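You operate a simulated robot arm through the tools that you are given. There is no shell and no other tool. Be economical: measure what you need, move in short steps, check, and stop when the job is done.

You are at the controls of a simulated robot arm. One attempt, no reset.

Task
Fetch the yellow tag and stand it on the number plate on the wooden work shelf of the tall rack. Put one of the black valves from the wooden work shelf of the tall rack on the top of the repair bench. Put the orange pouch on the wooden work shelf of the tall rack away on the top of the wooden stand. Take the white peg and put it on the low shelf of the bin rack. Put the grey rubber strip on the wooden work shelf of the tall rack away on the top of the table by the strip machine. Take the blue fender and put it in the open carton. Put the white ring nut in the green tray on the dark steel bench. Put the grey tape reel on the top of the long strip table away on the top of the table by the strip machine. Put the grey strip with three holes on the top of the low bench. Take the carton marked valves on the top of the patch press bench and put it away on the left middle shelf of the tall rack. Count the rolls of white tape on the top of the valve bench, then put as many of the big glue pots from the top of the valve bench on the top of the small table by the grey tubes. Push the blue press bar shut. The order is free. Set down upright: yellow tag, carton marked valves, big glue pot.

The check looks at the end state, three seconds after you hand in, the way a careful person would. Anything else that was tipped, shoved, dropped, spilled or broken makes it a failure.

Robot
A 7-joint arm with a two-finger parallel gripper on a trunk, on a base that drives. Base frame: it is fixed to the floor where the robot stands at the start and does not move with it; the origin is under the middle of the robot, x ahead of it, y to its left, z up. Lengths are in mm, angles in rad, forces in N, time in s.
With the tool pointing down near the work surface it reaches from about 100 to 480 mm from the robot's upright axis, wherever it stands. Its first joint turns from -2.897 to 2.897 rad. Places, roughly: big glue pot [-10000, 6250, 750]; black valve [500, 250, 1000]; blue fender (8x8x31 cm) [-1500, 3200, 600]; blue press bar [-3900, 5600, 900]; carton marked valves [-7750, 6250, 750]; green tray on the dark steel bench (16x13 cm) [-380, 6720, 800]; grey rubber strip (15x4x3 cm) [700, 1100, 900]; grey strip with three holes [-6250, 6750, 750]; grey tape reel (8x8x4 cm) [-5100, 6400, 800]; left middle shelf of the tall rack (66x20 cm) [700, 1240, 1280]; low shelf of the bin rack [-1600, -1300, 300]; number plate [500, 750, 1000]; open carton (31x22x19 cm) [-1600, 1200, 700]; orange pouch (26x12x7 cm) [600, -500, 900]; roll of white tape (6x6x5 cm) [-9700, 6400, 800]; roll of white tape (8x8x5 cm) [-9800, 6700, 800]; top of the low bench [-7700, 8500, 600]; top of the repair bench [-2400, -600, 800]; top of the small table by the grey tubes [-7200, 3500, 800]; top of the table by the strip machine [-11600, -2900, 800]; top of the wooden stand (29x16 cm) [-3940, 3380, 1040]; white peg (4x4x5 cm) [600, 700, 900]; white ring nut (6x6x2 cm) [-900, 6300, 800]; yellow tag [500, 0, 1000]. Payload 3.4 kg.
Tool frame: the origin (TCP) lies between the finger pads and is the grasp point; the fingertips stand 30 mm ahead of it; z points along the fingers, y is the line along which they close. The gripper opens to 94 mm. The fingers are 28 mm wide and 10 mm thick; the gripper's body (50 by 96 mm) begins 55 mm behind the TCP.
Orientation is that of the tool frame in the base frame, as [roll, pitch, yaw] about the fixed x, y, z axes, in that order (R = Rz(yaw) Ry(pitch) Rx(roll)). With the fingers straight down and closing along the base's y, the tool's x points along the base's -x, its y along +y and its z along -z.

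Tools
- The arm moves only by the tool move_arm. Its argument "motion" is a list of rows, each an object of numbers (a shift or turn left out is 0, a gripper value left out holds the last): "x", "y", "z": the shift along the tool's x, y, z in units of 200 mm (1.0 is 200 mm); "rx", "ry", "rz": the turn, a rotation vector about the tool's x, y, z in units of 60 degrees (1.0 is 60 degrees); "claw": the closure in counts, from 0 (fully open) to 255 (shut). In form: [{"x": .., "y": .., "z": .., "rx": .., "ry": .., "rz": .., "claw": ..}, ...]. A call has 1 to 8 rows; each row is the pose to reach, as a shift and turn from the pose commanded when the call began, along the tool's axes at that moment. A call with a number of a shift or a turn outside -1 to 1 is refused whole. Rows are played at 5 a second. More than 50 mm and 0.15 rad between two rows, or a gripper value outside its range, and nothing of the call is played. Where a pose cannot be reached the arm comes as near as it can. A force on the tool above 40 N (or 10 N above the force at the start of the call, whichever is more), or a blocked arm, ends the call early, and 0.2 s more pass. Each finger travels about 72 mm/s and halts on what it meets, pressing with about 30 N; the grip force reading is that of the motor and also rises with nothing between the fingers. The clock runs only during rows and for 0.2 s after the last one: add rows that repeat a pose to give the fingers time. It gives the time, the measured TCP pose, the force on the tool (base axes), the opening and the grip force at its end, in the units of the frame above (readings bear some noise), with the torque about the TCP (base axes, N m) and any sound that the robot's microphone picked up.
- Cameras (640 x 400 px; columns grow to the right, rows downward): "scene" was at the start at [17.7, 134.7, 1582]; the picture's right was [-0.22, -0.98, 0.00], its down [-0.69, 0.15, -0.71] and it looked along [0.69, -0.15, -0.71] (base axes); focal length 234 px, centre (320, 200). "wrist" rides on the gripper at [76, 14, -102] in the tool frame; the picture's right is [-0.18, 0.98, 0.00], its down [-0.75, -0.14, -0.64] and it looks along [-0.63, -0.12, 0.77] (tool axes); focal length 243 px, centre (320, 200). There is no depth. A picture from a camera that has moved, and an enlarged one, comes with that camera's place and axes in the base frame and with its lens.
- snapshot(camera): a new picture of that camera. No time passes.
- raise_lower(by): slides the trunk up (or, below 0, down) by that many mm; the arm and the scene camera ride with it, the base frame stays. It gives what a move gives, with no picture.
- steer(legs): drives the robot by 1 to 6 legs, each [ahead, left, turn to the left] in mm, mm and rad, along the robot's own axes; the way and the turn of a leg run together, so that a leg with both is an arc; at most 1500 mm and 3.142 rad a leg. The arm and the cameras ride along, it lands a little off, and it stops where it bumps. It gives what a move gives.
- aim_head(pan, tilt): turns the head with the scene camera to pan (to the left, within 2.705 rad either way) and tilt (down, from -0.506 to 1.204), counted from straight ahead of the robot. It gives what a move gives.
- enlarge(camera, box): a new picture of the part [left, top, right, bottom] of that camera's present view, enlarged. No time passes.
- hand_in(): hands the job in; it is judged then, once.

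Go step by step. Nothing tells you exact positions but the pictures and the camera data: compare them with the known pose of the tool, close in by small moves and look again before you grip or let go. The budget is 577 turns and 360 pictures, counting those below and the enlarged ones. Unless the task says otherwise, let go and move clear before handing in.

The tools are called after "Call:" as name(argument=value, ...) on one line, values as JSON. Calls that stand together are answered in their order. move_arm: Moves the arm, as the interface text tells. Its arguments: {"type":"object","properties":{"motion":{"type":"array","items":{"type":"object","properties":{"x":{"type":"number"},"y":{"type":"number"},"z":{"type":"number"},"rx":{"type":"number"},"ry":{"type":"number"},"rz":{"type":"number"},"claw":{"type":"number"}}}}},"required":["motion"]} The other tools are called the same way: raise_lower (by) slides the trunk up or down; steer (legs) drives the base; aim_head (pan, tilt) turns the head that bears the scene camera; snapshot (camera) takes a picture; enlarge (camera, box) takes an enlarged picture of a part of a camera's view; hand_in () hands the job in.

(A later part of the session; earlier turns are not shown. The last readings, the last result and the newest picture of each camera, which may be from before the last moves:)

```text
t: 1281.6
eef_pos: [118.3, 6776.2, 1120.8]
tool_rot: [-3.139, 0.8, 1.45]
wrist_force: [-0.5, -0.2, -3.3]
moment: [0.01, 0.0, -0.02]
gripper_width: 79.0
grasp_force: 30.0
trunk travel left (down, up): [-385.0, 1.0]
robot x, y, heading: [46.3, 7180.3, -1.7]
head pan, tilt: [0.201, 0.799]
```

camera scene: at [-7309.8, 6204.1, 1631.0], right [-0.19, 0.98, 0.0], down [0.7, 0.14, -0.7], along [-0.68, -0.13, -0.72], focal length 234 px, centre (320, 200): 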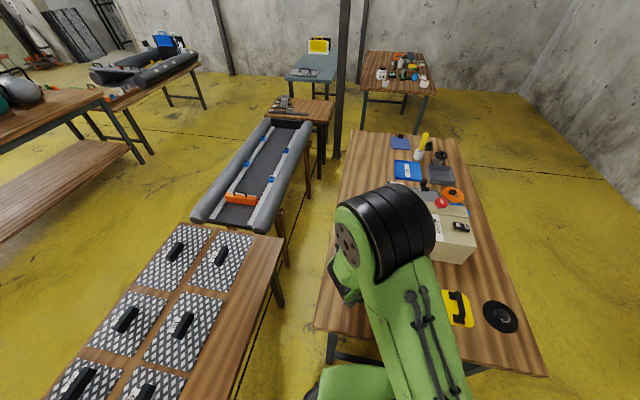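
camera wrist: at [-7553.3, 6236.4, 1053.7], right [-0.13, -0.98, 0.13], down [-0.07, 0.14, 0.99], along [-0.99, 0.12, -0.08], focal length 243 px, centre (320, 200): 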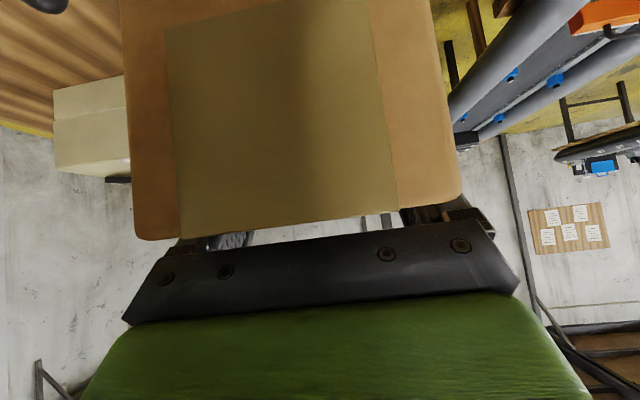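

Call:
steer(legs=[[0, 0, 0.13], [0, 290, 0], [1450, 0, 0], [1450, 0, 0]])

Call:
steer(legs=[[0, 0, 0]])

```text
t: 1297.8
eef_pos: [448.7, 3894.5, 1120.1]
tool_rot: [-3.137, 0.801, 1.574]
wrist_force: [0.4, 0.1, -3.9]
moment: [0.0, 0.0, 0.02]
gripper_width: 79.5
grasp_force: 30.0
trunk travel left (down, up): [-385.0, 1.0]
robot x, y, heading: [324.8, 4288.1, -1.582]
head pan, tilt: [0.201, 0.799]
```

```text
t: 1298.5
eef_pos: [447.7, 3895.5, 1119.3]
tool_rot: [-3.139, 0.8, 1.572]
wrist_force: [0.0, 0.4, -3.6]
moment: [0.02, -0.01, -0.01]
gripper_width: 79.2
grasp_force: 30.0
trunk travel left (down, up): [-385.0, 1.0]
robot x, y, heading: [326.7, 4292.8, -1.577]
head pan, tilt: [0.201, 0.799]
```

Call:
steer(legs=[[1000, 0, 0], [950, 0, 0], [0, -560, 0], [0, 0, 1.57]])

Call:
aim_head(pan=-0.5, tilt=0.3)

Call:
snapshot(camera="scene")

```text
t: 1315.1
eef_pos: [145.7, 2420.5, 1120.2]
tool_rot: [-3.138, 0.801, -3.139]
wrist_force: [-0.1, 0.2, -3.2]
moment: [0.0, 0.01, 0.01]
gripper_width: 79.0
grasp_force: 30.1
trunk travel left (down, up): [-385.0, 1.0]
robot x, y, heading: [-249.3, 2296.7, -0.012]
head pan, tilt: [0.201, 0.799]
```

```text
t: 1316.2
eef_pos: [146.7, 2419.6, 1118.9]
tool_rot: [-3.138, 0.796, -3.137]
wrist_force: [-0.6, -1.0, -2.6]
moment: [0.01, 0.01, -0.01]
gripper_width: 79.3
grasp_force: 30.0
trunk travel left (down, up): [-385.0, 1.0]
robot x, y, heading: [-247.2, 2299.7, -0.005]
head pan, tilt: [-0.499, 0.3]
```

```text
114 pictures are left
camera scene: at [-225.8, 2406.2, 1760.1], right [-0.49, -0.87, 0.0], down [-0.26, 0.14, -0.95], along [0.83, -0.47, -0.3], focal length 234 px, centre (320, 200)
```

scene: 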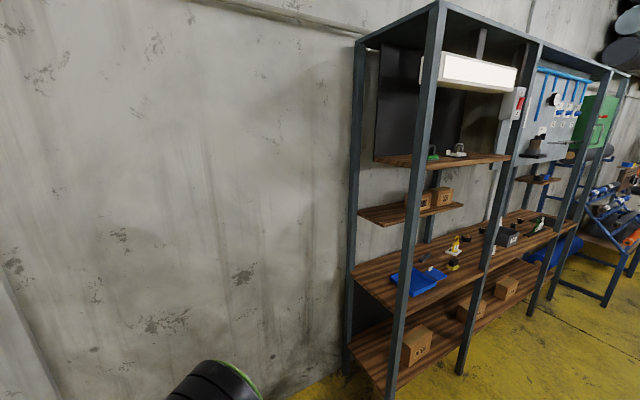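

Call:
enlarge(camera="scene", box=[340, 130, 540, 290])

```text
2.50 times, centred on (440, 210) of scene
camera zoom: at [-225.8, 2406.2, 1760.1], right [-0.49, -0.87, 0.0], down [-0.26, 0.14, -0.95], along [0.83, -0.47, -0.3], focal length 584 px, centre (20, 175)
```

zoom: 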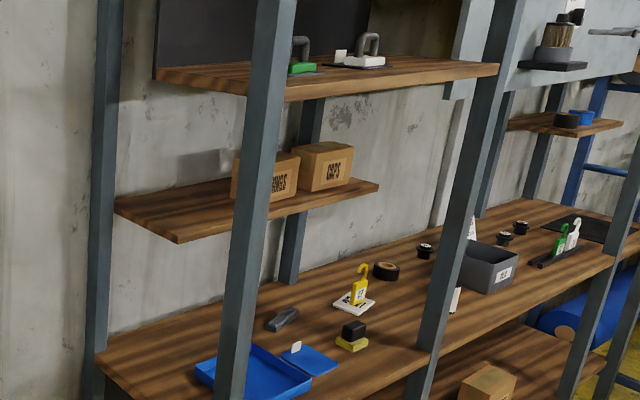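

The upper shelf overhangs the middle one (front edge x≈407), so a flatter grip is needed. I'll set the carton on a free front spot of the work shelf at (465,1000), then regrip it nearly horizontally.

Call:
steer(legs=[[0, -1410, 0.005]])

Call:
aim_head(pan=0.2, tilt=0.7)

Call:
snapshot(camera="scene")

```text
t: 1323.4
eef_pos: [117.4, 955.5, 1119.9]
tool_rot: [-3.139, 0.797, 3.121]
wrist_force: [-0.3, 0.8, -3.9]
moment: [0.0, -0.02, 0.0]
gripper_width: 79.2
grasp_force: 29.8
trunk travel left (down, up): [-385.0, 1.0]
robot x, y, heading: [-279.7, 844.0, -0.037]
head pan, tilt: [-0.499, 0.3]
```

```text
t: 1324.5
eef_pos: [116.7, 957.0, 1119.8]
tool_rot: [-3.138, 0.796, 3.122]
wrist_force: [0.6, 0.5, -3.7]
moment: [0.03, -0.02, -0.01]
gripper_width: 79.2
grasp_force: 30.3
trunk travel left (down, up): [-385.0, 1.0]
robot x, y, heading: [-278.4, 843.4, -0.036]
head pan, tilt: [0.201, 0.7]
```

```text
112 pictures are left
camera scene: at [-252.1, 1011.2, 1724.1], right [0.17, -0.99, 0.0], down [-0.64, -0.11, -0.77], along [0.75, 0.13, -0.64], focal length 234 px, centre (320, 200)
```

scene: 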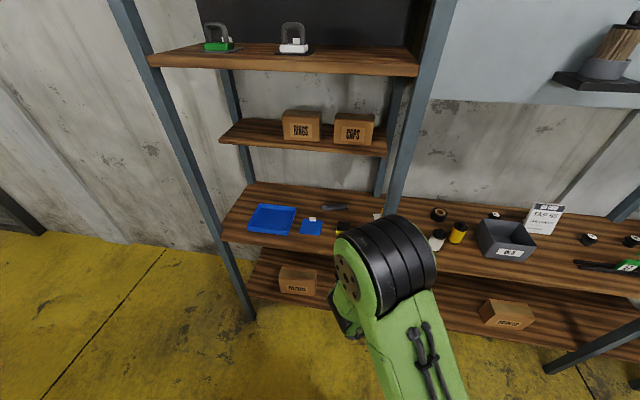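

Call:
steer(legs=[[0, 0, 0.036], [345, -205, 0]])

Call:
snapshot(camera="scene")

Call:
snapshot(camera="wrist")

```text
t: 1326.8
eef_pos: [349.8, 827.2, 1114.6]
tool_rot: [3.141, 0.763, -3.106]
wrist_force: [-22.1, 3.8, -1.2]
moment: [0.48, 0.03, 0.95]
gripper_width: 79.4
grasp_force: 29.9
trunk travel left (down, up): [-385.0, 1.0]
robot x, y, heading: [-26.1, 698.0, 0.002]
head pan, tilt: [0.201, 0.7]
stopped in leg 2: the force on the tool passed its limit at 145 N (the readings are from after the stop); the commanded pose is now the measured one
```

```text
111 pictures are left
camera scene: at [-10.9, 862.9, 1724.5], right [0.2, -0.98, 0.0], down [-0.63, -0.13, -0.77], along [0.75, 0.16, -0.64], focal length 234 px, centre (320, 200)
```

scene: 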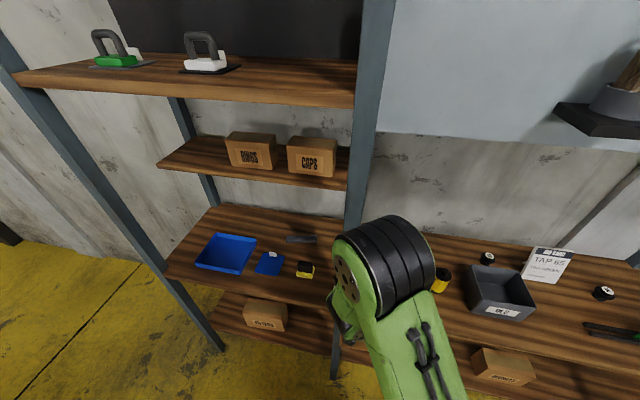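

```text
110 pictures are left
camera wrist: at [223.7, 838.0, 1136.7], right [0.1, 0.99, 0.13], down [0.1, -0.14, 0.98], along [0.99, -0.08, -0.12], focal length 243 px, centre (320, 200)
```

wrist: 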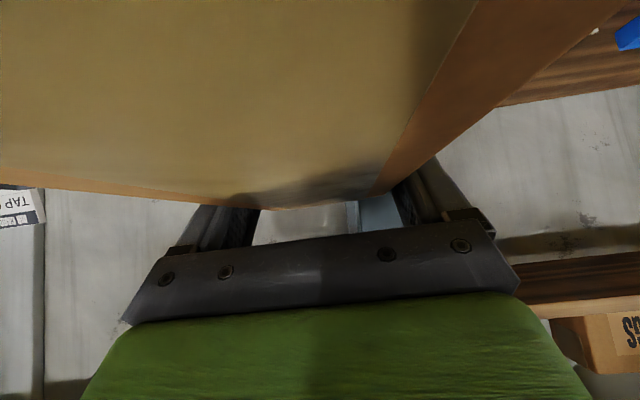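

The carton's front end touched the rack post during the diagonal move. I back off and check the grip.

Call:
steer(legs=[[-150, 0, 0]])

Call:
snapshot(camera="wrist")

Call:
aim_head(pan=0.0, tilt=0.9)

Call:
snapshot(camera="scene")

```text
t: 1328.2
eef_pos: [205.6, 826.2, 1114.6]
tool_rot: [-3.136, 0.77, -3.107]
wrist_force: [0.3, -0.5, -3.7]
moment: [-0.01, -0.17, 0.02]
gripper_width: 79.3
grasp_force: 30.0
trunk travel left (down, up): [-385.0, 1.0]
robot x, y, heading: [-172.7, 698.5, 0.004]
head pan, tilt: [0.201, 0.7]
```

```text
109 pictures are left
camera wrist: at [80.8, 839.0, 1136.2], right [0.1, 0.99, 0.12], down [0.1, -0.13, 0.99], along [0.99, -0.09, -0.11], focal length 243 px, centre (320, 200)
```

wrist: 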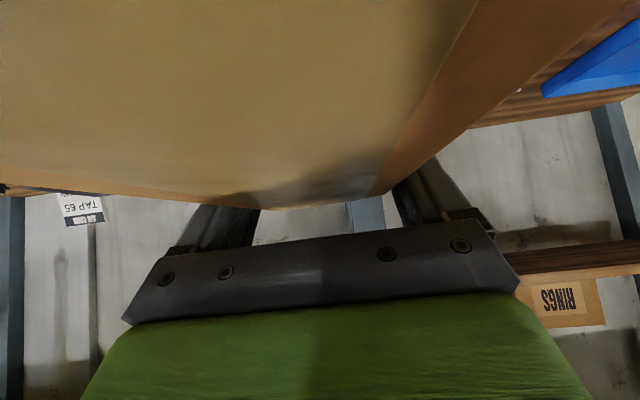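

```text
t: 1328.9
eef_pos: [205.8, 827.0, 1114.5]
tool_rot: [-3.136, 0.77, -3.107]
wrist_force: [-0.2, 0.3, -3.5]
moment: [0.01, -0.15, -0.01]
gripper_width: 79.2
grasp_force: 29.6
trunk travel left (down, up): [-385.0, 1.0]
robot x, y, heading: [-173.4, 699.4, 0.01]
head pan, tilt: [0.0, 0.901]
```

```text
108 pictures are left
camera scene: at [-162.3, 848.9, 1707.9], right [0.01, -1.0, 0.0], down [-0.78, 0.0, -0.62], along [0.62, 0.0, -0.78], focal length 234 px, centre (320, 200)
```

scene: 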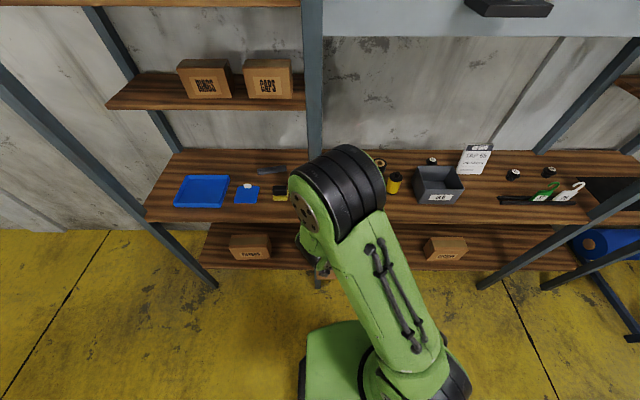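

Call:
move_arm(motion=[{"y": 0.2}, {"y": 0.4}, {"y": 0.6}, {"y": 0.8}])

Call:
aim_head(pan=0.3, tilt=0.9)

Call:
snapshot(camera="scene")

Call:
snapshot(camera="wrist")

```text
t: 1329.9
eef_pos: [201.7, 988.7, 1111.4]
tool_rot: [-3.133, 0.77, -3.103]
wrist_force: [0.1, 0.5, -3.8]
moment: [0.04, -0.16, -0.01]
gripper_width: 79.1
grasp_force: 30.0
trunk travel left (down, up): [-385.0, 1.0]
robot x, y, heading: [-178.9, 698.1, 0.005]
head pan, tilt: [0.0, 0.901]
```

```text
t: 1330.7
eef_pos: [203.1, 986.8, 1112.8]
tool_rot: [-3.138, 0.77, -3.106]
wrist_force: [0.1, 0.0, -3.6]
moment: [0.03, -0.2, 0.01]
gripper_width: 78.9
grasp_force: 30.1
trunk travel left (down, up): [-385.0, 1.0]
robot x, y, heading: [-172.6, 694.6, 0.005]
head pan, tilt: [0.3, 0.901]
```

```text
107 pictures are left
camera scene: at [-165.7, 871.1, 1707.9], right [0.3, -0.95, 0.0], down [-0.75, -0.24, -0.62], along [0.59, 0.19, -0.78], focal length 234 px, centre (320, 200)
```

scene: 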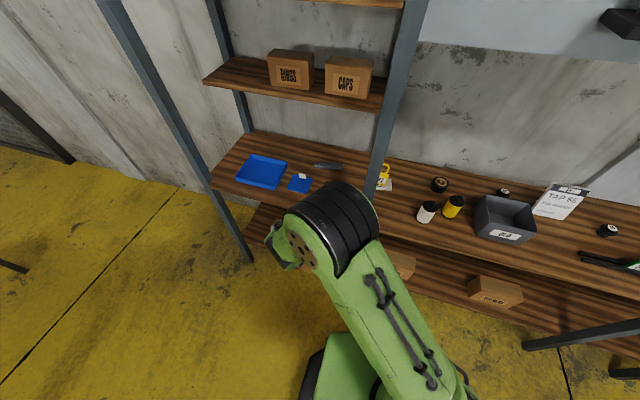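

```text
106 pictures are left
camera wrist: at [77.0, 997.9, 1133.9], right [0.1, 0.99, 0.12], down [0.1, -0.13, 0.99], along [0.99, -0.09, -0.11], focal length 243 px, centre (320, 200)
```

wrist: 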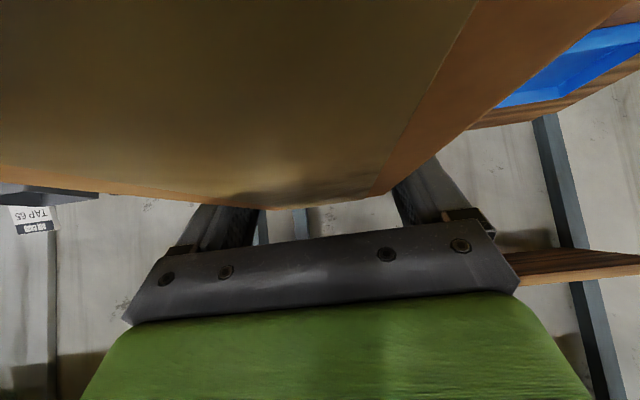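

Call:
move_arm(motion=[{"y": -0.24}, {"y": -0.48}, {"y": -0.72}, {"y": -0.96}])

Call:
move_arm(motion=[{"y": -0.24}, {"y": -0.48}, {"y": -0.72}, {"y": -0.96}])

Call:
aim_head(pan=-0.5, tilt=0.9)

Call:
snapshot(camera="scene")

```text
t: 1331.7
eef_pos: [212.2, 794.8, 1114.0]
tool_rot: [-3.139, 0.77, -3.108]
wrist_force: [-1.0, -0.6, -2.8]
moment: [0.02, -0.11, -0.01]
gripper_width: 78.9
grasp_force: 29.8
trunk travel left (down, up): [-385.0, 1.0]
robot x, y, heading: [-173.2, 697.4, 0.007]
head pan, tilt: [0.3, 0.901]
```

```text
t: 1332.7
eef_pos: [212.3, 598.6, 1116.3]
tool_rot: [3.139, 0.772, -3.109]
wrist_force: [-0.1, -1.3, -2.0]
moment: [0.03, -0.18, 0.06]
gripper_width: 78.8
grasp_force: 29.6
out of reach, approached as far as the arm can: row 1, 2, 3
trunk travel left (down, up): [-385.0, 1.0]
robot x, y, heading: [-178.3, 695.1, 0.005]
head pan, tilt: [0.3, 0.901]
```

```text
t: 1333.9
eef_pos: [214.2, 605.0, 1116.8]
tool_rot: [-3.135, 0.769, -3.104]
wrist_force: [-0.4, 0.1, -3.0]
moment: [-0.03, -0.17, 0.03]
gripper_width: 78.8
grasp_force: 30.6
trunk travel left (down, up): [-385.0, 1.0]
robot x, y, heading: [-176.8, 696.7, 0.003]
head pan, tilt: [-0.499, 0.901]
```

```text
105 pictures are left
camera scene: at [-171.3, 812.7, 1707.9], right [-0.47, -0.88, 0.0], down [-0.69, 0.37, -0.62], along [0.55, -0.29, -0.78], focal length 234 px, centre (320, 200)
```

scene: 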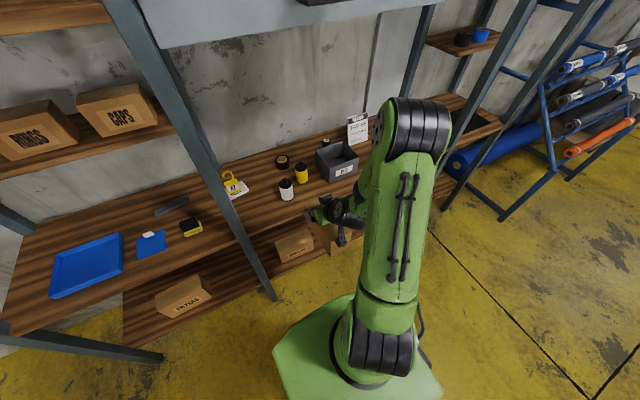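

Call:
enlarge(camera="scene", box=[280, 170, 400, 270])

```text
4.00 times, centred on (340, 220) of scene
camera zoom: at [-171.3, 812.7, 1707.9], right [-0.47, -0.88, 0.0], down [-0.69, 0.37, -0.62], along [0.55, -0.29, -0.78], focal length 935 px, centre (240, 120)
```

zoom: 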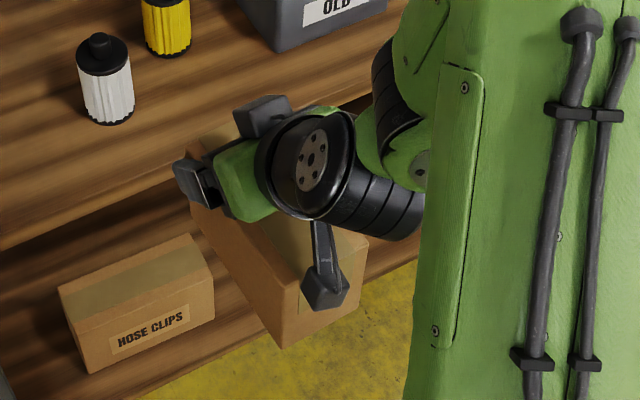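

The carton slipped to about 24° nose-up in the grip. I rotate the tool to level it and check.

Call:
move_arm(motion=[{"ry": 0.13}, {"ry": 0.26}, {"ry": 0.39}])

Call:
enlarge(camera="scene", box=[280, 170, 400, 270])

Call:
snapshot(camera="wrist")

```text
t: 1334.7
eef_pos: [214.2, 604.1, 1116.3]
tool_rot: [-3.136, 0.359, -3.11]
wrist_force: [0.0, 0.2, -3.4]
moment: [-0.01, -0.24, -0.04]
gripper_width: 78.9
grasp_force: 30.4
trunk travel left (down, up): [-385.0, 1.0]
robot x, y, heading: [-175.0, 698.6, 0.004]
head pan, tilt: [-0.499, 0.901]
```

```text
4.00 times, centred on (340, 220) of scene
camera zoom: at [-170.6, 812.7, 1707.9], right [-0.47, -0.88, 0.0], down [-0.69, 0.37, -0.62], along [0.55, -0.29, -0.78], focal length 935 px, centre (240, 120)
```

zoom: 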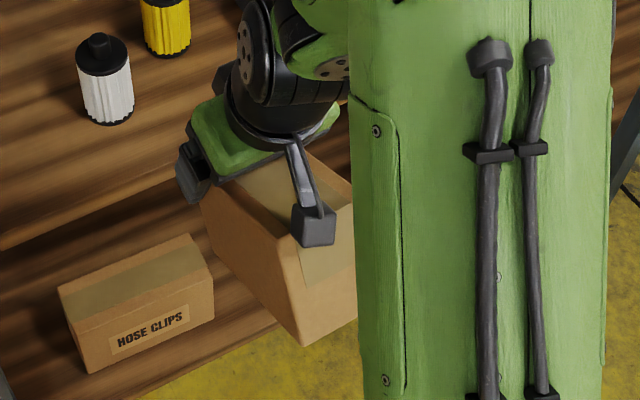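

```text
102 pictures are left
camera wrist: at [107.1, 616.0, 1185.2], right [0.14, 0.99, 0.06], down [0.48, -0.12, 0.87], along [0.86, -0.09, -0.5], focal length 243 px, centre (320, 200)
```

wrist: 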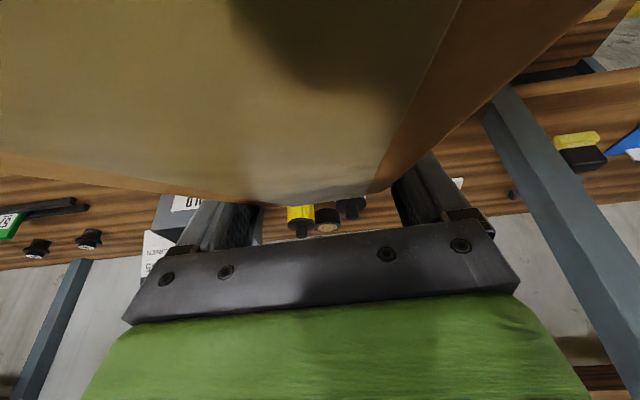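

Call:
move_arm(motion=[{"ry": -0.13}, {"ry": -0.26}, {"ry": -0.37}])

Call:
aim_head(pan=-0.6, tilt=0.8)

Call:
enlarge(camera="scene", box=[240, 180, 360, 280])

```text
t: 1335.5
eef_pos: [213.2, 601.4, 1116.6]
tool_rot: [-3.135, 0.752, -3.105]
wrist_force: [-0.2, -1.2, -3.1]
moment: [0.02, -0.16, -0.03]
gripper_width: 79.0
grasp_force: 30.1
trunk travel left (down, up): [-385.0, 1.0]
robot x, y, heading: [-175.1, 690.4, 0.007]
head pan, tilt: [-0.499, 0.901]
```

```text
t: 1336.1
eef_pos: [211.8, 602.0, 1115.8]
tool_rot: [-3.135, 0.749, -3.106]
wrist_force: [0.5, -0.2, -3.5]
moment: [-0.01, -0.16, -0.03]
gripper_width: 78.8
grasp_force: 29.9
trunk travel left (down, up): [-385.0, 1.0]
robot x, y, heading: [-177.3, 694.2, 0.006]
head pan, tilt: [-0.6, 0.799]
```

```text
4.00 times, centred on (300, 230) of scene
camera zoom: at [-170.9, 803.2, 1715.8], right [-0.56, -0.83, 0.0], down [-0.59, 0.4, -0.7], along [0.58, -0.39, -0.72], focal length 935 px, centre (400, 80)
```

zoom: 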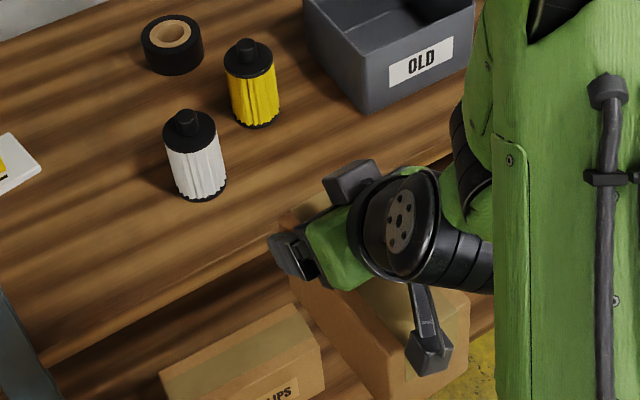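

It is level after undoing that; it only slid back about 27 mm. I line up at y≈765 and move straight in over the work shelf.

Call:
move_arm(motion=[{"ry": -0.01}])

Call:
steer(legs=[[0, 160, 0]])

Call:
steer(legs=[[150, 0, 0]])

Call:
aim_head(pan=-0.2, tilt=0.9)

Call:
snapshot(camera="scene")

```text
t: 1336.5
eef_pos: [214.7, 602.8, 1115.4]
tool_rot: [-3.138, 0.759, -3.106]
wrist_force: [0.9, 0.4, -3.0]
moment: [0.02, -0.18, -0.01]
gripper_width: 78.9
grasp_force: 29.9
trunk travel left (down, up): [-385.0, 1.0]
robot x, y, heading: [-178.4, 696.8, 0.005]
head pan, tilt: [-0.6, 0.799]
```

```text
t: 1338.0
eef_pos: [212.9, 763.1, 1115.7]
tool_rot: [-3.137, 0.76, -3.11]
wrist_force: [0.3, 0.2, -2.3]
moment: [0.03, -0.18, -0.04]
gripper_width: 78.8
grasp_force: 29.8
trunk travel left (down, up): [-385.0, 1.0]
robot x, y, heading: [-176.4, 859.4, 0.001]
head pan, tilt: [-0.6, 0.799]
```

```text
t: 1339.3
eef_pos: [360.8, 762.1, 1114.1]
tool_rot: [-3.136, 0.759, -3.111]
wrist_force: [0.8, -0.2, -2.3]
moment: [-0.02, -0.13, 0.0]
gripper_width: 79.2
grasp_force: 29.7
trunk travel left (down, up): [-385.0, 1.0]
robot x, y, heading: [-26.3, 861.7, 0.003]
head pan, tilt: [-0.6, 0.799]
```

```text
t: 1340.2
eef_pos: [360.4, 762.3, 1115.2]
tool_rot: [-3.137, 0.757, -3.112]
wrist_force: [0.2, 0.1, -2.7]
moment: [0.02, -0.17, -0.03]
gripper_width: 78.9
grasp_force: 29.8
trunk travel left (down, up): [-385.0, 1.0]
robot x, y, heading: [-24.7, 858.5, -0.005]
head pan, tilt: [-0.201, 0.901]
```

```text
100 pictures are left
camera scene: at [-16.3, 994.7, 1708.0], right [-0.2, -0.98, 0.0], down [-0.77, 0.16, -0.62], along [0.61, -0.12, -0.78], focal length 234 px, centre (320, 200)
```

scene: 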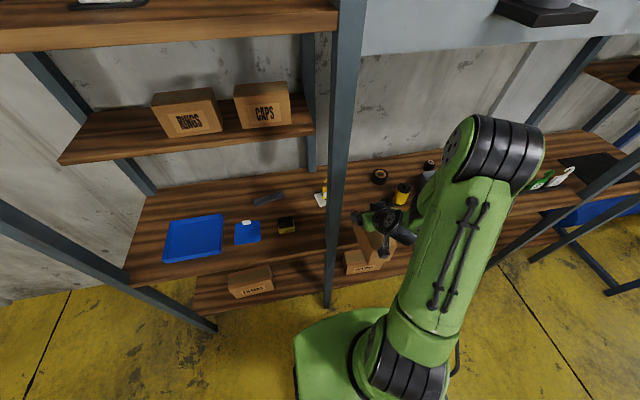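

Call:
steer(legs=[[130, 0, 0]])

Call:
enlarge(camera="scene", box=[300, 140, 480, 280])

Call:
snapshot(camera="wrist")

```text
t: 1341.6
eef_pos: [487.0, 763.6, 1113.2]
tool_rot: [-3.139, 0.756, -3.11]
wrist_force: [0.4, 0.0, -3.5]
moment: [0.0, -0.18, -0.02]
gripper_width: 79.1
grasp_force: 29.9
trunk travel left (down, up): [-385.0, 1.0]
robot x, y, heading: [93.9, 860.0, -0.001]
head pan, tilt: [-0.201, 0.901]
stopped in leg 1: the robot was blocked; the commanded pose is now the measured one
```

```text
2.86 times, centred on (390, 210) of scene
camera zoom: at [109.8, 994.9, 1707.9], right [-0.2, -0.98, 0.0], down [-0.77, 0.15, -0.62], along [0.61, -0.12, -0.78], focal length 668 px, centre (120, 171)
```

zoom: 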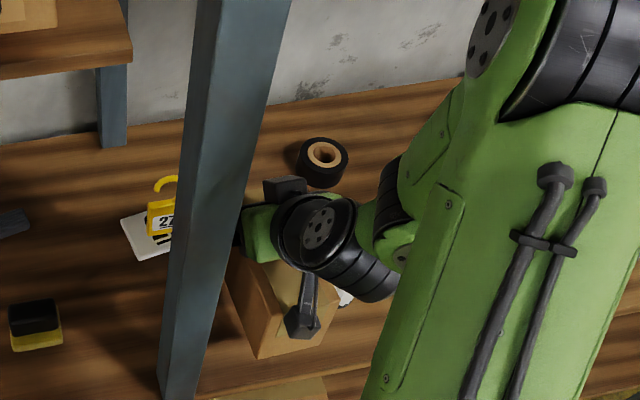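

```text
98 pictures are left
camera wrist: at [360.5, 775.4, 1137.7], right [0.11, 0.99, 0.12], down [0.11, -0.14, 0.98], along [0.99, -0.09, -0.12], focal length 243 px, centre (320, 200)
```

wrist: 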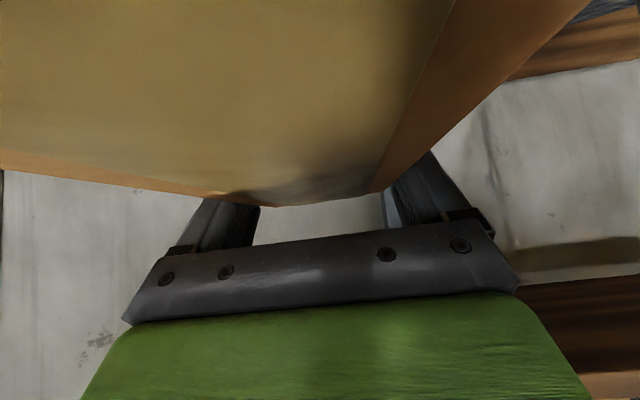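

Call:
raise_lower(by=-95)

Call:
move_arm(motion=[{"x": 0.02, "z": 0.021}, {"x": 0.034, "z": 0.036}, {"x": 0.048, "z": 0.051}, {"x": 0.062, "z": 0.066}, {"x": 0.076, "z": 0.08}, {"x": 0.09, "z": 0.095}, {"x": 0.104, "z": 0.11}])

Call:
enlarge(camera="scene", box=[300, 140, 480, 280])

```text
t: 1342.9
eef_pos: [484.8, 763.4, 1019.8]
tool_rot: [-3.137, 0.759, -3.11]
wrist_force: [-0.4, 0.8, -3.0]
moment: [0.0, -0.14, 0.02]
gripper_width: 79.2
grasp_force: 29.4
trunk travel left (down, up): [-290.0, 96.0]
robot x, y, heading: [97.3, 860.2, 0.001]
head pan, tilt: [-0.201, 0.901]
```

```text
t: 1344.5
eef_pos: [483.9, 762.5, 992.8]
tool_rot: [-3.134, 0.77, -3.11]
wrist_force: [-1.7, -4.9, 30.9]
moment: [0.18, 0.21, 0.58]
gripper_width: 79.7
grasp_force: 29.4
trunk travel left (down, up): [-290.0, 96.0]
robot x, y, heading: [92.5, 856.0, 0.006]
head pan, tilt: [-0.201, 0.901]
```

```text
2.86 times, centred on (390, 210) of scene
camera zoom: at [103.4, 994.8, 1613.3], right [-0.2, -0.98, 0.0], down [-0.77, 0.16, -0.62], along [0.61, -0.12, -0.78], focal length 668 px, centre (120, 171)
```

zoom: 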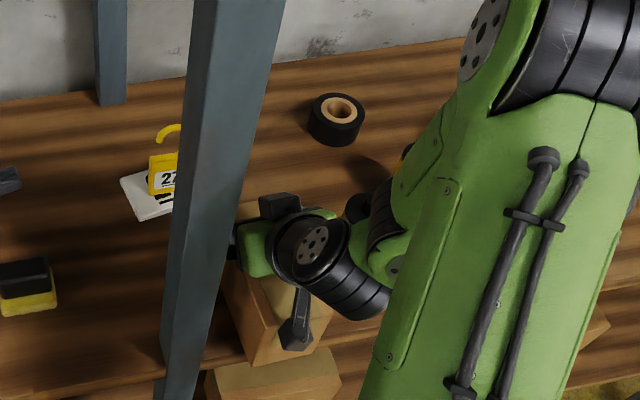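

Call:
move_arm(motion=[{"x": -0.025, "z": -0.027}, {"x": -0.09, "z": 0.04}, {"x": -0.09, "z": 0.04}, {"x": -0.07, "z": 0.062}, {"x": -0.06, "z": 0.073}, {"x": -0.05, "z": 0.084}])

Call:
move_arm(motion=[{"claw": 20}, {"claw": 0}, {"claw": 0}])

Call:
move_arm(motion=[{"x": -0.1, "z": -0.1}, {"x": -0.24, "z": -0.25}, {"x": -0.34, "z": -0.36}, {"x": -0.3, "z": -0.6}, {"x": -0.25, "z": -0.84}])

Call:
snapshot(camera="wrist")

Call:
snapshot(camera="scene")

```text
t: 1345.9
eef_pos: [503.1, 765.4, 987.2]
tool_rot: [-3.136, 0.768, -3.108]
wrist_force: [1.7, -1.0, 31.7]
moment: [0.16, 0.15, 0.03]
gripper_width: 79.3
grasp_force: 29.6
trunk travel left (down, up): [-290.0, 96.0]
robot x, y, heading: [94.8, 857.5, 0.001]
head pan, tilt: [-0.201, 0.901]
```

```text
t: 1346.7
eef_pos: [504.0, 763.8, 984.6]
tool_rot: [-3.136, 0.758, -3.11]
wrist_force: [0.0, 0.3, 0.4]
moment: [0.0, 0.01, 0.0]
gripper_width: 94.0
grasp_force: 0.0
trunk travel left (down, up): [-290.0, 96.0]
robot x, y, heading: [95.8, 859.4, 0.001]
head pan, tilt: [-0.201, 0.901]
```

```text
t: 1347.9
eef_pos: [430.8, 752.0, 1152.3]
tool_rot: [-3.136, 0.762, -3.109]
wrist_force: [-1.1, 1.1, 0.2]
moment: [-0.03, 0.03, 0.0]
gripper_width: 94.3
grasp_force: 0.0
out of reach, approached as far as the arm can: row 5
trunk travel left (down, up): [-290.0, 96.0]
robot x, y, heading: [94.6, 857.5, 0.002]
head pan, tilt: [-0.201, 0.901]
```

```text
96 pictures are left
camera wrist: at [305.5, 763.8, 1175.0], right [0.11, 0.99, 0.12], down [0.11, -0.13, 0.99], along [0.99, -0.09, -0.12], focal length 243 px, centre (320, 200)
```

wrist: 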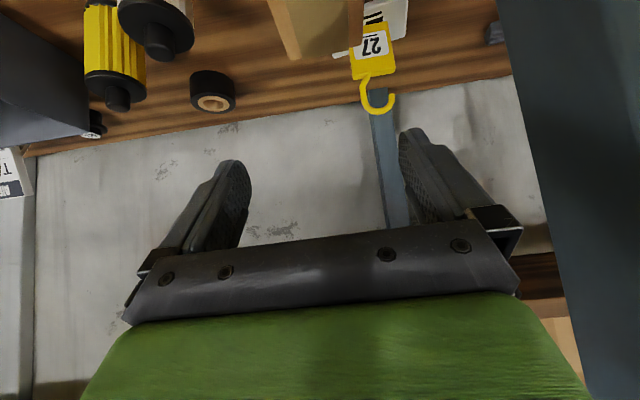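

```text
95 pictures are left
camera scene: at [104.6, 996.2, 1612.8], right [-0.2, -0.98, 0.0], down [-0.77, 0.15, -0.62], along [0.61, -0.12, -0.78], focal length 234 px, centre (320, 200)
```

scene: 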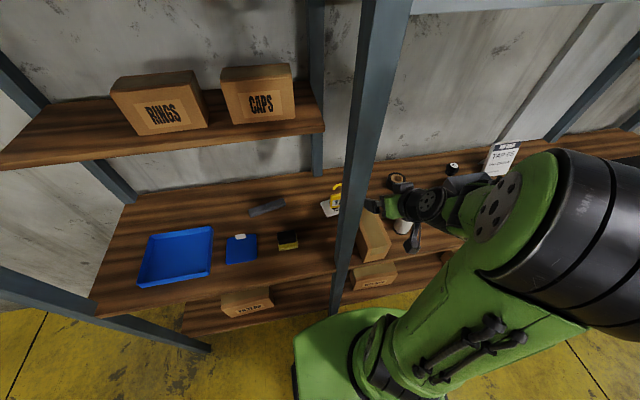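

Call:
enlarge(camera="scene", box=[300, 160, 440, 300])

```text
2.86 times, centred on (370, 230) of scene
camera zoom: at [104.6, 996.2, 1612.8], right [-0.2, -0.98, 0.0], down [-0.77, 0.15, -0.62], along [0.61, -0.12, -0.78], focal length 668 px, centre (177, 114)
```

zoom: 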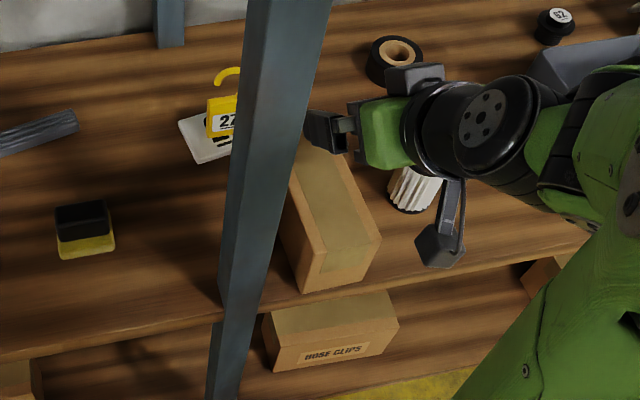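

Carton stands on the work shelf, near end x≈380, y 725..805. I back up 200 mm and go to a flat (≈68°) tilt for gripping its near end.

Call:
steer(legs=[[-200, 0, 0]])

Call:
move_arm(motion=[{"ry": -0.13}, {"ry": -0.26}, {"ry": -0.39}, {"ry": -0.41}])

Call:
snapshot(camera="wrist")

Call:
snapshot(camera="scene")

```text
t: 1349.5
eef_pos: [226.9, 748.6, 1151.5]
tool_rot: [-3.137, 0.761, -3.115]
wrist_force: [-1.7, 0.1, 0.6]
moment: [0.03, 0.0, 0.02]
gripper_width: 93.7
grasp_force: 0.0
trunk travel left (down, up): [-290.0, 96.0]
robot x, y, heading: [-111.8, 860.9, -0.01]
head pan, tilt: [-0.201, 0.901]
```

```text
t: 1350.5
eef_pos: [233.2, 694.9, 1212.0]
tool_rot: [3.126, 1.146, -3.131]
wrist_force: [-0.1, 1.2, -1.2]
moment: [0.01, -0.01, 0.03]
gripper_width: 93.7
grasp_force: 0.1
out of reach, approached as far as the arm can: row 1, 2, 3, 4
trunk travel left (down, up): [-290.0, 96.0]
robot x, y, heading: [-109.1, 858.7, -0.004]
head pan, tilt: [-0.201, 0.901]
```

```text
93 pictures are left
camera wrist: at [109.4, 708.4, 1185.1], right [0.05, 0.98, 0.17], down [-0.27, -0.15, 0.95], along [0.96, -0.1, 0.26], focal length 243 px, centre (320, 200)
```

wrist: 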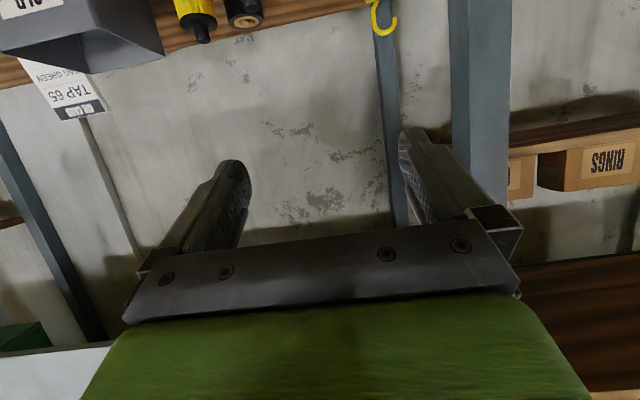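

```text
92 pictures are left
camera scene: at [-96.8, 994.9, 1612.9], right [-0.2, -0.98, 0.0], down [-0.77, 0.16, -0.62], along [0.61, -0.13, -0.78], focal length 234 px, centre (320, 200)
```

scene: 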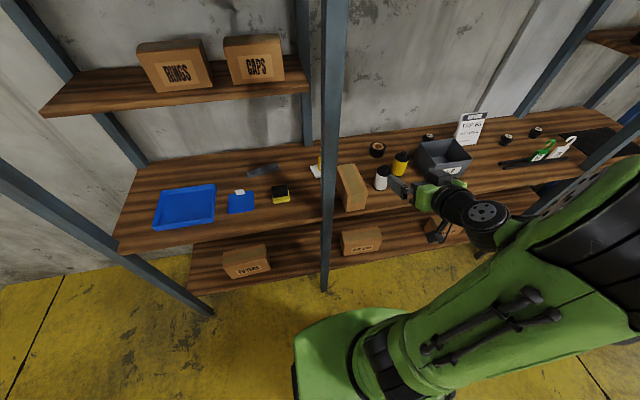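

Call:
move_arm(motion=[{"x": 0.14, "y": 0.05, "z": 0.13}, {"x": 0.28, "y": 0.1, "z": 0.26}, {"x": 0.42, "y": 0.15, "z": 0.39}, {"x": 0.56, "y": 0.2, "z": 0.52}, {"x": 0.7, "y": 0.25, "z": 0.65}, {"x": 0.84, "y": 0.3, "z": 0.78}, {"x": 0.97, "y": 0.36, "z": 0.915}])

Call:
snapshot(camera="wrist")

Call:
snapshot(camera="scene")

```text
t: 1352.1
eef_pos: [328.9, 763.5, 961.0]
tool_rot: [-3.129, 1.189, -3.107]
wrist_force: [0.5, 0.5, -0.3]
moment: [0.0, 0.0, -0.01]
gripper_width: 94.2
grasp_force: 0.1
out of reach, approached as far as the arm can: row 1, 2, 3, 4
trunk travel left (down, up): [-290.0, 96.0]
robot x, y, heading: [-108.4, 854.7, -0.006]
head pan, tilt: [-0.201, 0.901]
```

```text
91 pictures are left
camera wrist: at [206.3, 776.0, 930.3], right [0.05, 0.98, 0.17], down [-0.31, -0.14, 0.94], along [0.95, -0.1, 0.3], focal length 243 px, centre (320, 200)
```

wrist: 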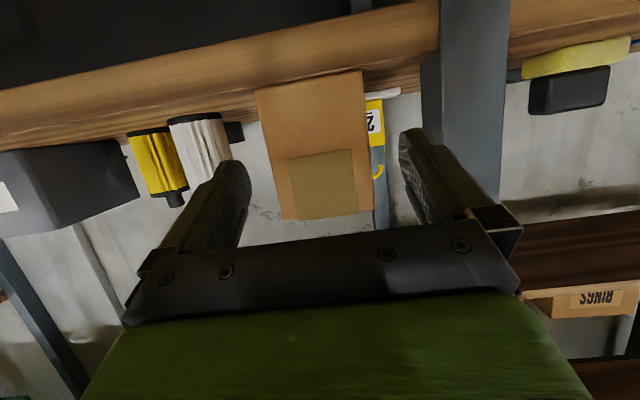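

```text
90 pictures are left
camera scene: at [-95.4, 995.5, 1612.8], right [-0.2, -0.98, 0.0], down [-0.77, 0.16, -0.62], along [0.61, -0.13, -0.78], focal length 234 px, centre (320, 200)
```

scene: 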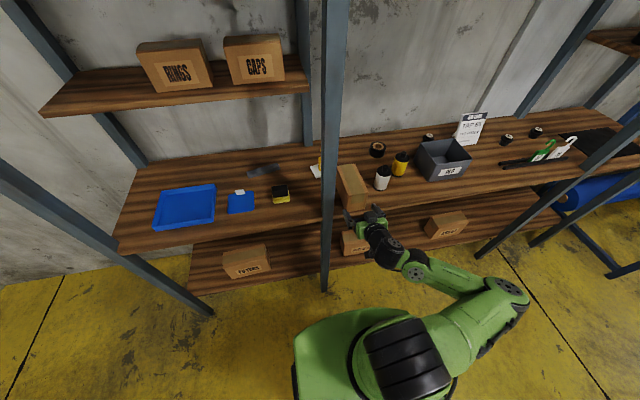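

Call:
move_arm(motion=[{"x": -0.05, "y": 0.005, "z": 0.15}, {"x": -0.1, "y": 0.01, "z": 0.3}, {"x": -0.13, "y": 0.015, "z": 0.41}])

Call:
snapshot(camera="wrist")

```text
t: 1352.9
eef_pos: [412.6, 772.6, 954.8]
tool_rot: [-3.135, 1.187, -3.111]
wrist_force: [1.0, 0.8, -0.3]
moment: [0.01, 0.04, 0.02]
gripper_width: 94.2
grasp_force: 0.0
trunk travel left (down, up): [-290.0, 96.0]
robot x, y, heading: [-108.9, 861.2, 0.001]
head pan, tilt: [-0.201, 0.901]
```

```text
89 pictures are left
camera wrist: at [291.5, 784.7, 924.0], right [0.05, 0.98, 0.17], down [-0.31, -0.15, 0.94], along [0.95, -0.09, 0.3], focal length 243 px, centre (320, 200)
```

wrist: 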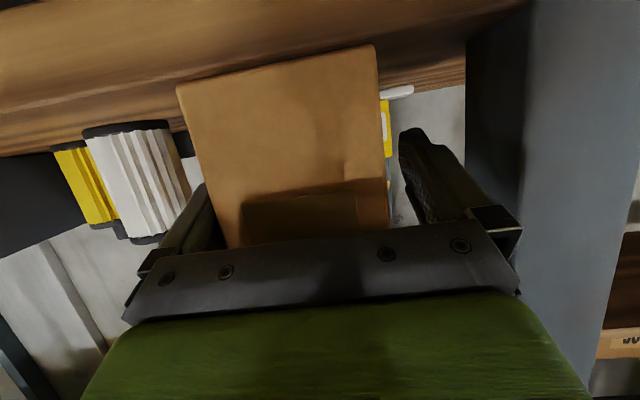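

Call:
move_arm(motion=[{"y": -0.02}, {"y": -0.02, "z": 0.02}, {"y": -0.02, "z": 0.02, "claw": 255}, {"y": -0.02, "z": 0.02, "claw": 255}, {"y": -0.02, "z": 0.02, "claw": 255}, {"y": -0.02, "z": 0.02, "claw": 255}])

Call:
snapshot(camera="wrist")

```text
t: 1354.3
eef_pos: [418.7, 768.0, 954.3]
tool_rot: [-3.133, 1.189, -3.111]
wrist_force: [0.5, -0.3, -0.3]
moment: [-0.07, -0.12, -0.06]
gripper_width: 79.5
grasp_force: 30.3
trunk travel left (down, up): [-290.0, 96.0]
robot x, y, heading: [-110.3, 859.0, -0.001]
head pan, tilt: [-0.201, 0.901]
```

```text
88 pictures are left
camera wrist: at [294.9, 781.2, 923.7], right [0.05, 0.98, 0.17], down [-0.31, -0.15, 0.94], along [0.95, -0.1, 0.3], focal length 243 px, centre (320, 200)
```

wrist: 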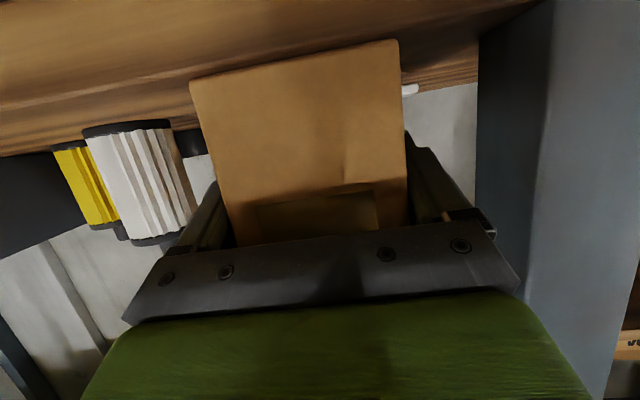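

Gripped at the end. Raise by the trunk, check, then back away.

Call:
raise_lower(by=40)

Call:
snapshot(camera="wrist")

Call:
enlarge(camera="scene", box=[290, 130, 430, 270])

```text
t: 1355.1
eef_pos: [417.6, 769.7, 996.4]
tool_rot: [-3.132, 1.189, -3.106]
wrist_force: [0.2, 0.1, -3.0]
moment: [0.02, 0.13, 0.04]
gripper_width: 79.7
grasp_force: 29.6
trunk travel left (down, up): [-330.0, 56.0]
robot x, y, heading: [-108.3, 857.8, -0.006]
head pan, tilt: [-0.201, 0.901]
```

```text
87 pictures are left
camera wrist: at [295.0, 781.3, 964.5], right [0.05, 0.98, 0.17], down [-0.31, -0.15, 0.94], along [0.95, -0.09, 0.3], focal length 243 px, centre (320, 200)
```

wrist: 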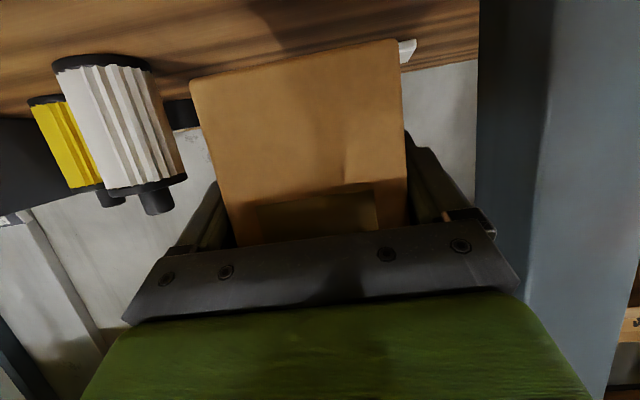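

```text
2.86 times, centred on (360, 200) of scene
camera zoom: at [-95.8, 995.0, 1653.9], right [-0.2, -0.98, 0.0], down [-0.77, 0.16, -0.62], along [0.61, -0.13, -0.78], focal length 668 px, centre (206, 200)
```

zoom: 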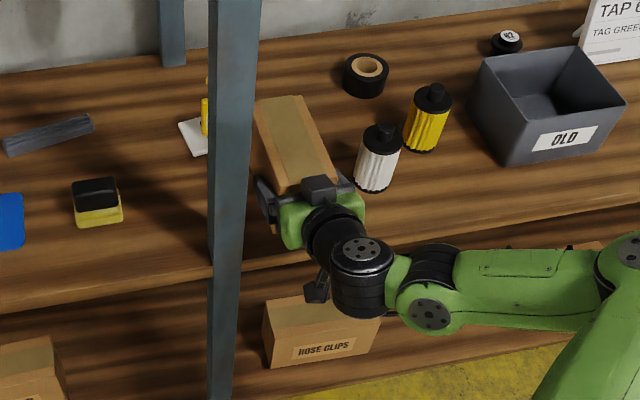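

Call:
steer(legs=[[-280, 0, 0]])

Call:
raise_lower(by=55)

Call:
move_arm(motion=[{"x": -0.2, "z": -0.08}, {"x": -0.4, "z": -0.16}, {"x": -0.6, "z": -0.24}, {"x": -0.8, "z": -0.32}])

Call:
move_arm(motion=[{"x": -0.2, "z": -0.08}, {"x": -0.4, "z": -0.16}, {"x": -0.6, "z": -0.24}, {"x": -0.66, "z": -0.264}])

Call:
steer(legs=[[0, 680, 0]])

Call:
aim_head(pan=0.0, tilt=0.6)

Call:
snapshot(camera="scene")

Call:
snapshot(camera="wrist")

```text
t: 1357.1
eef_pos: [132.5, 770.0, 996.1]
tool_rot: [-3.132, 1.187, -3.109]
wrist_force: [0.6, -0.6, -3.4]
moment: [0.01, 0.18, 0.01]
gripper_width: 79.2
grasp_force: 29.7
trunk travel left (down, up): [-330.0, 56.0]
robot x, y, heading: [-399.0, 860.1, -0.003]
head pan, tilt: [-0.201, 0.901]
```

```text
t: 1358.1
eef_pos: [132.7, 768.1, 1051.7]
tool_rot: [-3.131, 1.19, -3.111]
wrist_force: [0.0, -0.3, -4.4]
moment: [0.0, 0.15, -0.03]
gripper_width: 79.2
grasp_force: 30.1
trunk travel left (down, up): [-385.0, 1.0]
robot x, y, heading: [-392.4, 856.9, -0.0]
head pan, tilt: [-0.201, 0.901]
```

```text
t: 1359.1
eef_pos: [131.7, 772.4, 1224.5]
tool_rot: [-3.132, 1.189, -3.11]
wrist_force: [-0.3, -0.3, -2.7]
moment: [-0.01, 0.17, -0.02]
gripper_width: 79.1
grasp_force: 30.3
trunk travel left (down, up): [-385.0, 1.0]
robot x, y, heading: [-396.2, 855.7, -0.006]
head pan, tilt: [-0.201, 0.901]
```

```text
t: 1360.1
eef_pos: [135.2, 770.7, 1366.4]
tool_rot: [-3.136, 1.189, -3.113]
wrist_force: [-0.9, -0.3, -3.0]
moment: [-0.01, 0.18, -0.01]
gripper_width: 79.4
grasp_force: 30.1
trunk travel left (down, up): [-385.0, 1.0]
robot x, y, heading: [-393.6, 858.3, -0.002]
head pan, tilt: [-0.201, 0.901]
```

```text
t: 1363.9
eef_pos: [137.7, 1462.9, 1365.3]
tool_rot: [-3.131, 1.186, -3.108]
wrist_force: [0.7, -0.6, -3.0]
moment: [0.02, 0.13, -0.02]
gripper_width: 78.9
grasp_force: 30.2
trunk travel left (down, up): [-385.0, 1.0]
robot x, y, heading: [-392.1, 1547.8, -0.003]
head pan, tilt: [-0.201, 0.901]
```

```text
t: 1364.7
eef_pos: [137.8, 1460.4, 1364.4]
tool_rot: [-3.133, 1.19, -3.108]
wrist_force: [-0.1, 0.6, -3.6]
moment: [0.01, 0.15, -0.02]
gripper_width: 79.1
grasp_force: 30.4
trunk travel left (down, up): [-385.0, 1.0]
robot x, y, heading: [-394.6, 1548.8, -0.006]
head pan, tilt: [0.0, 0.6]
```

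```text
85 pictures are left
camera scene: at [-364.9, 1699.8, 1732.7], right [0.0, -1.0, 0.0], down [-0.57, 0.0, -0.82], along [0.82, 0.0, -0.57], focal length 234 px, centre (320, 200)
```

scene: 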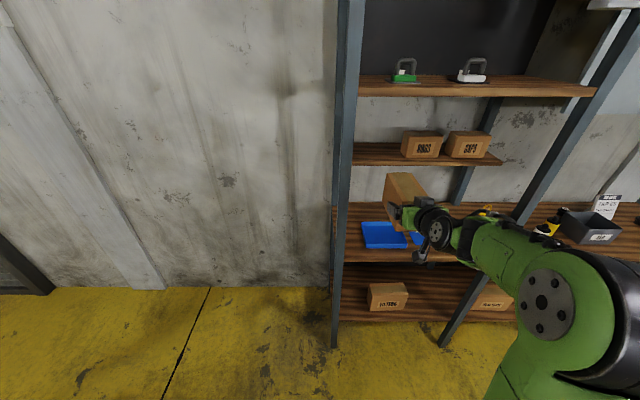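

```text
84 pictures are left
camera wrist: at [14.5, 1473.5, 1334.1], right [0.04, 0.98, 0.17], down [-0.31, -0.15, 0.94], along [0.95, -0.09, 0.3], focal length 243 px, centre (320, 200)
```

wrist: 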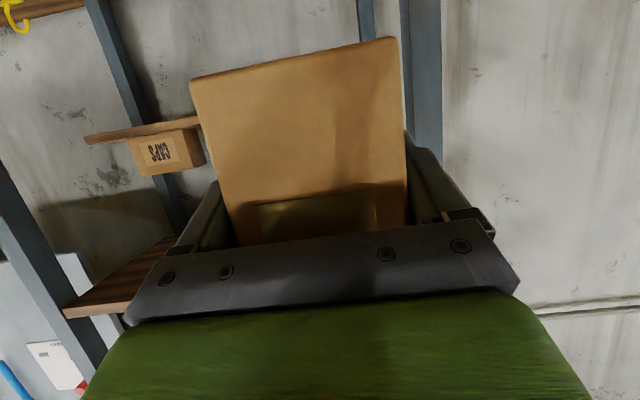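

Call:
enlarge(camera="scene", box=[330, 60, 530, 220])

```text
2.50 times, centred on (430, 140) of scene
camera zoom: at [-364.9, 1699.8, 1732.7], right [0.0, -1.0, 0.0], down [-0.57, 0.0, -0.82], along [0.82, 0.0, -0.57], focal length 584 px, centre (45, 350)
```

zoom: 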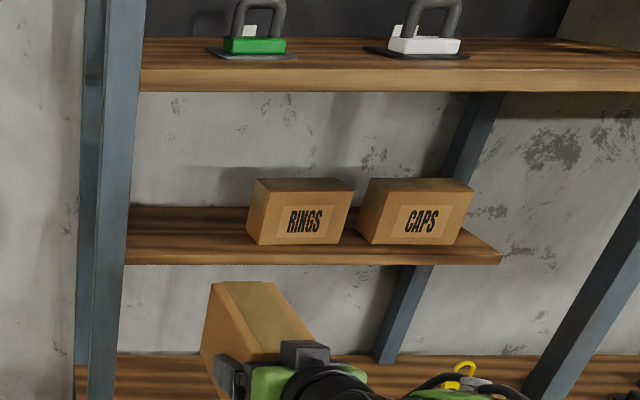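

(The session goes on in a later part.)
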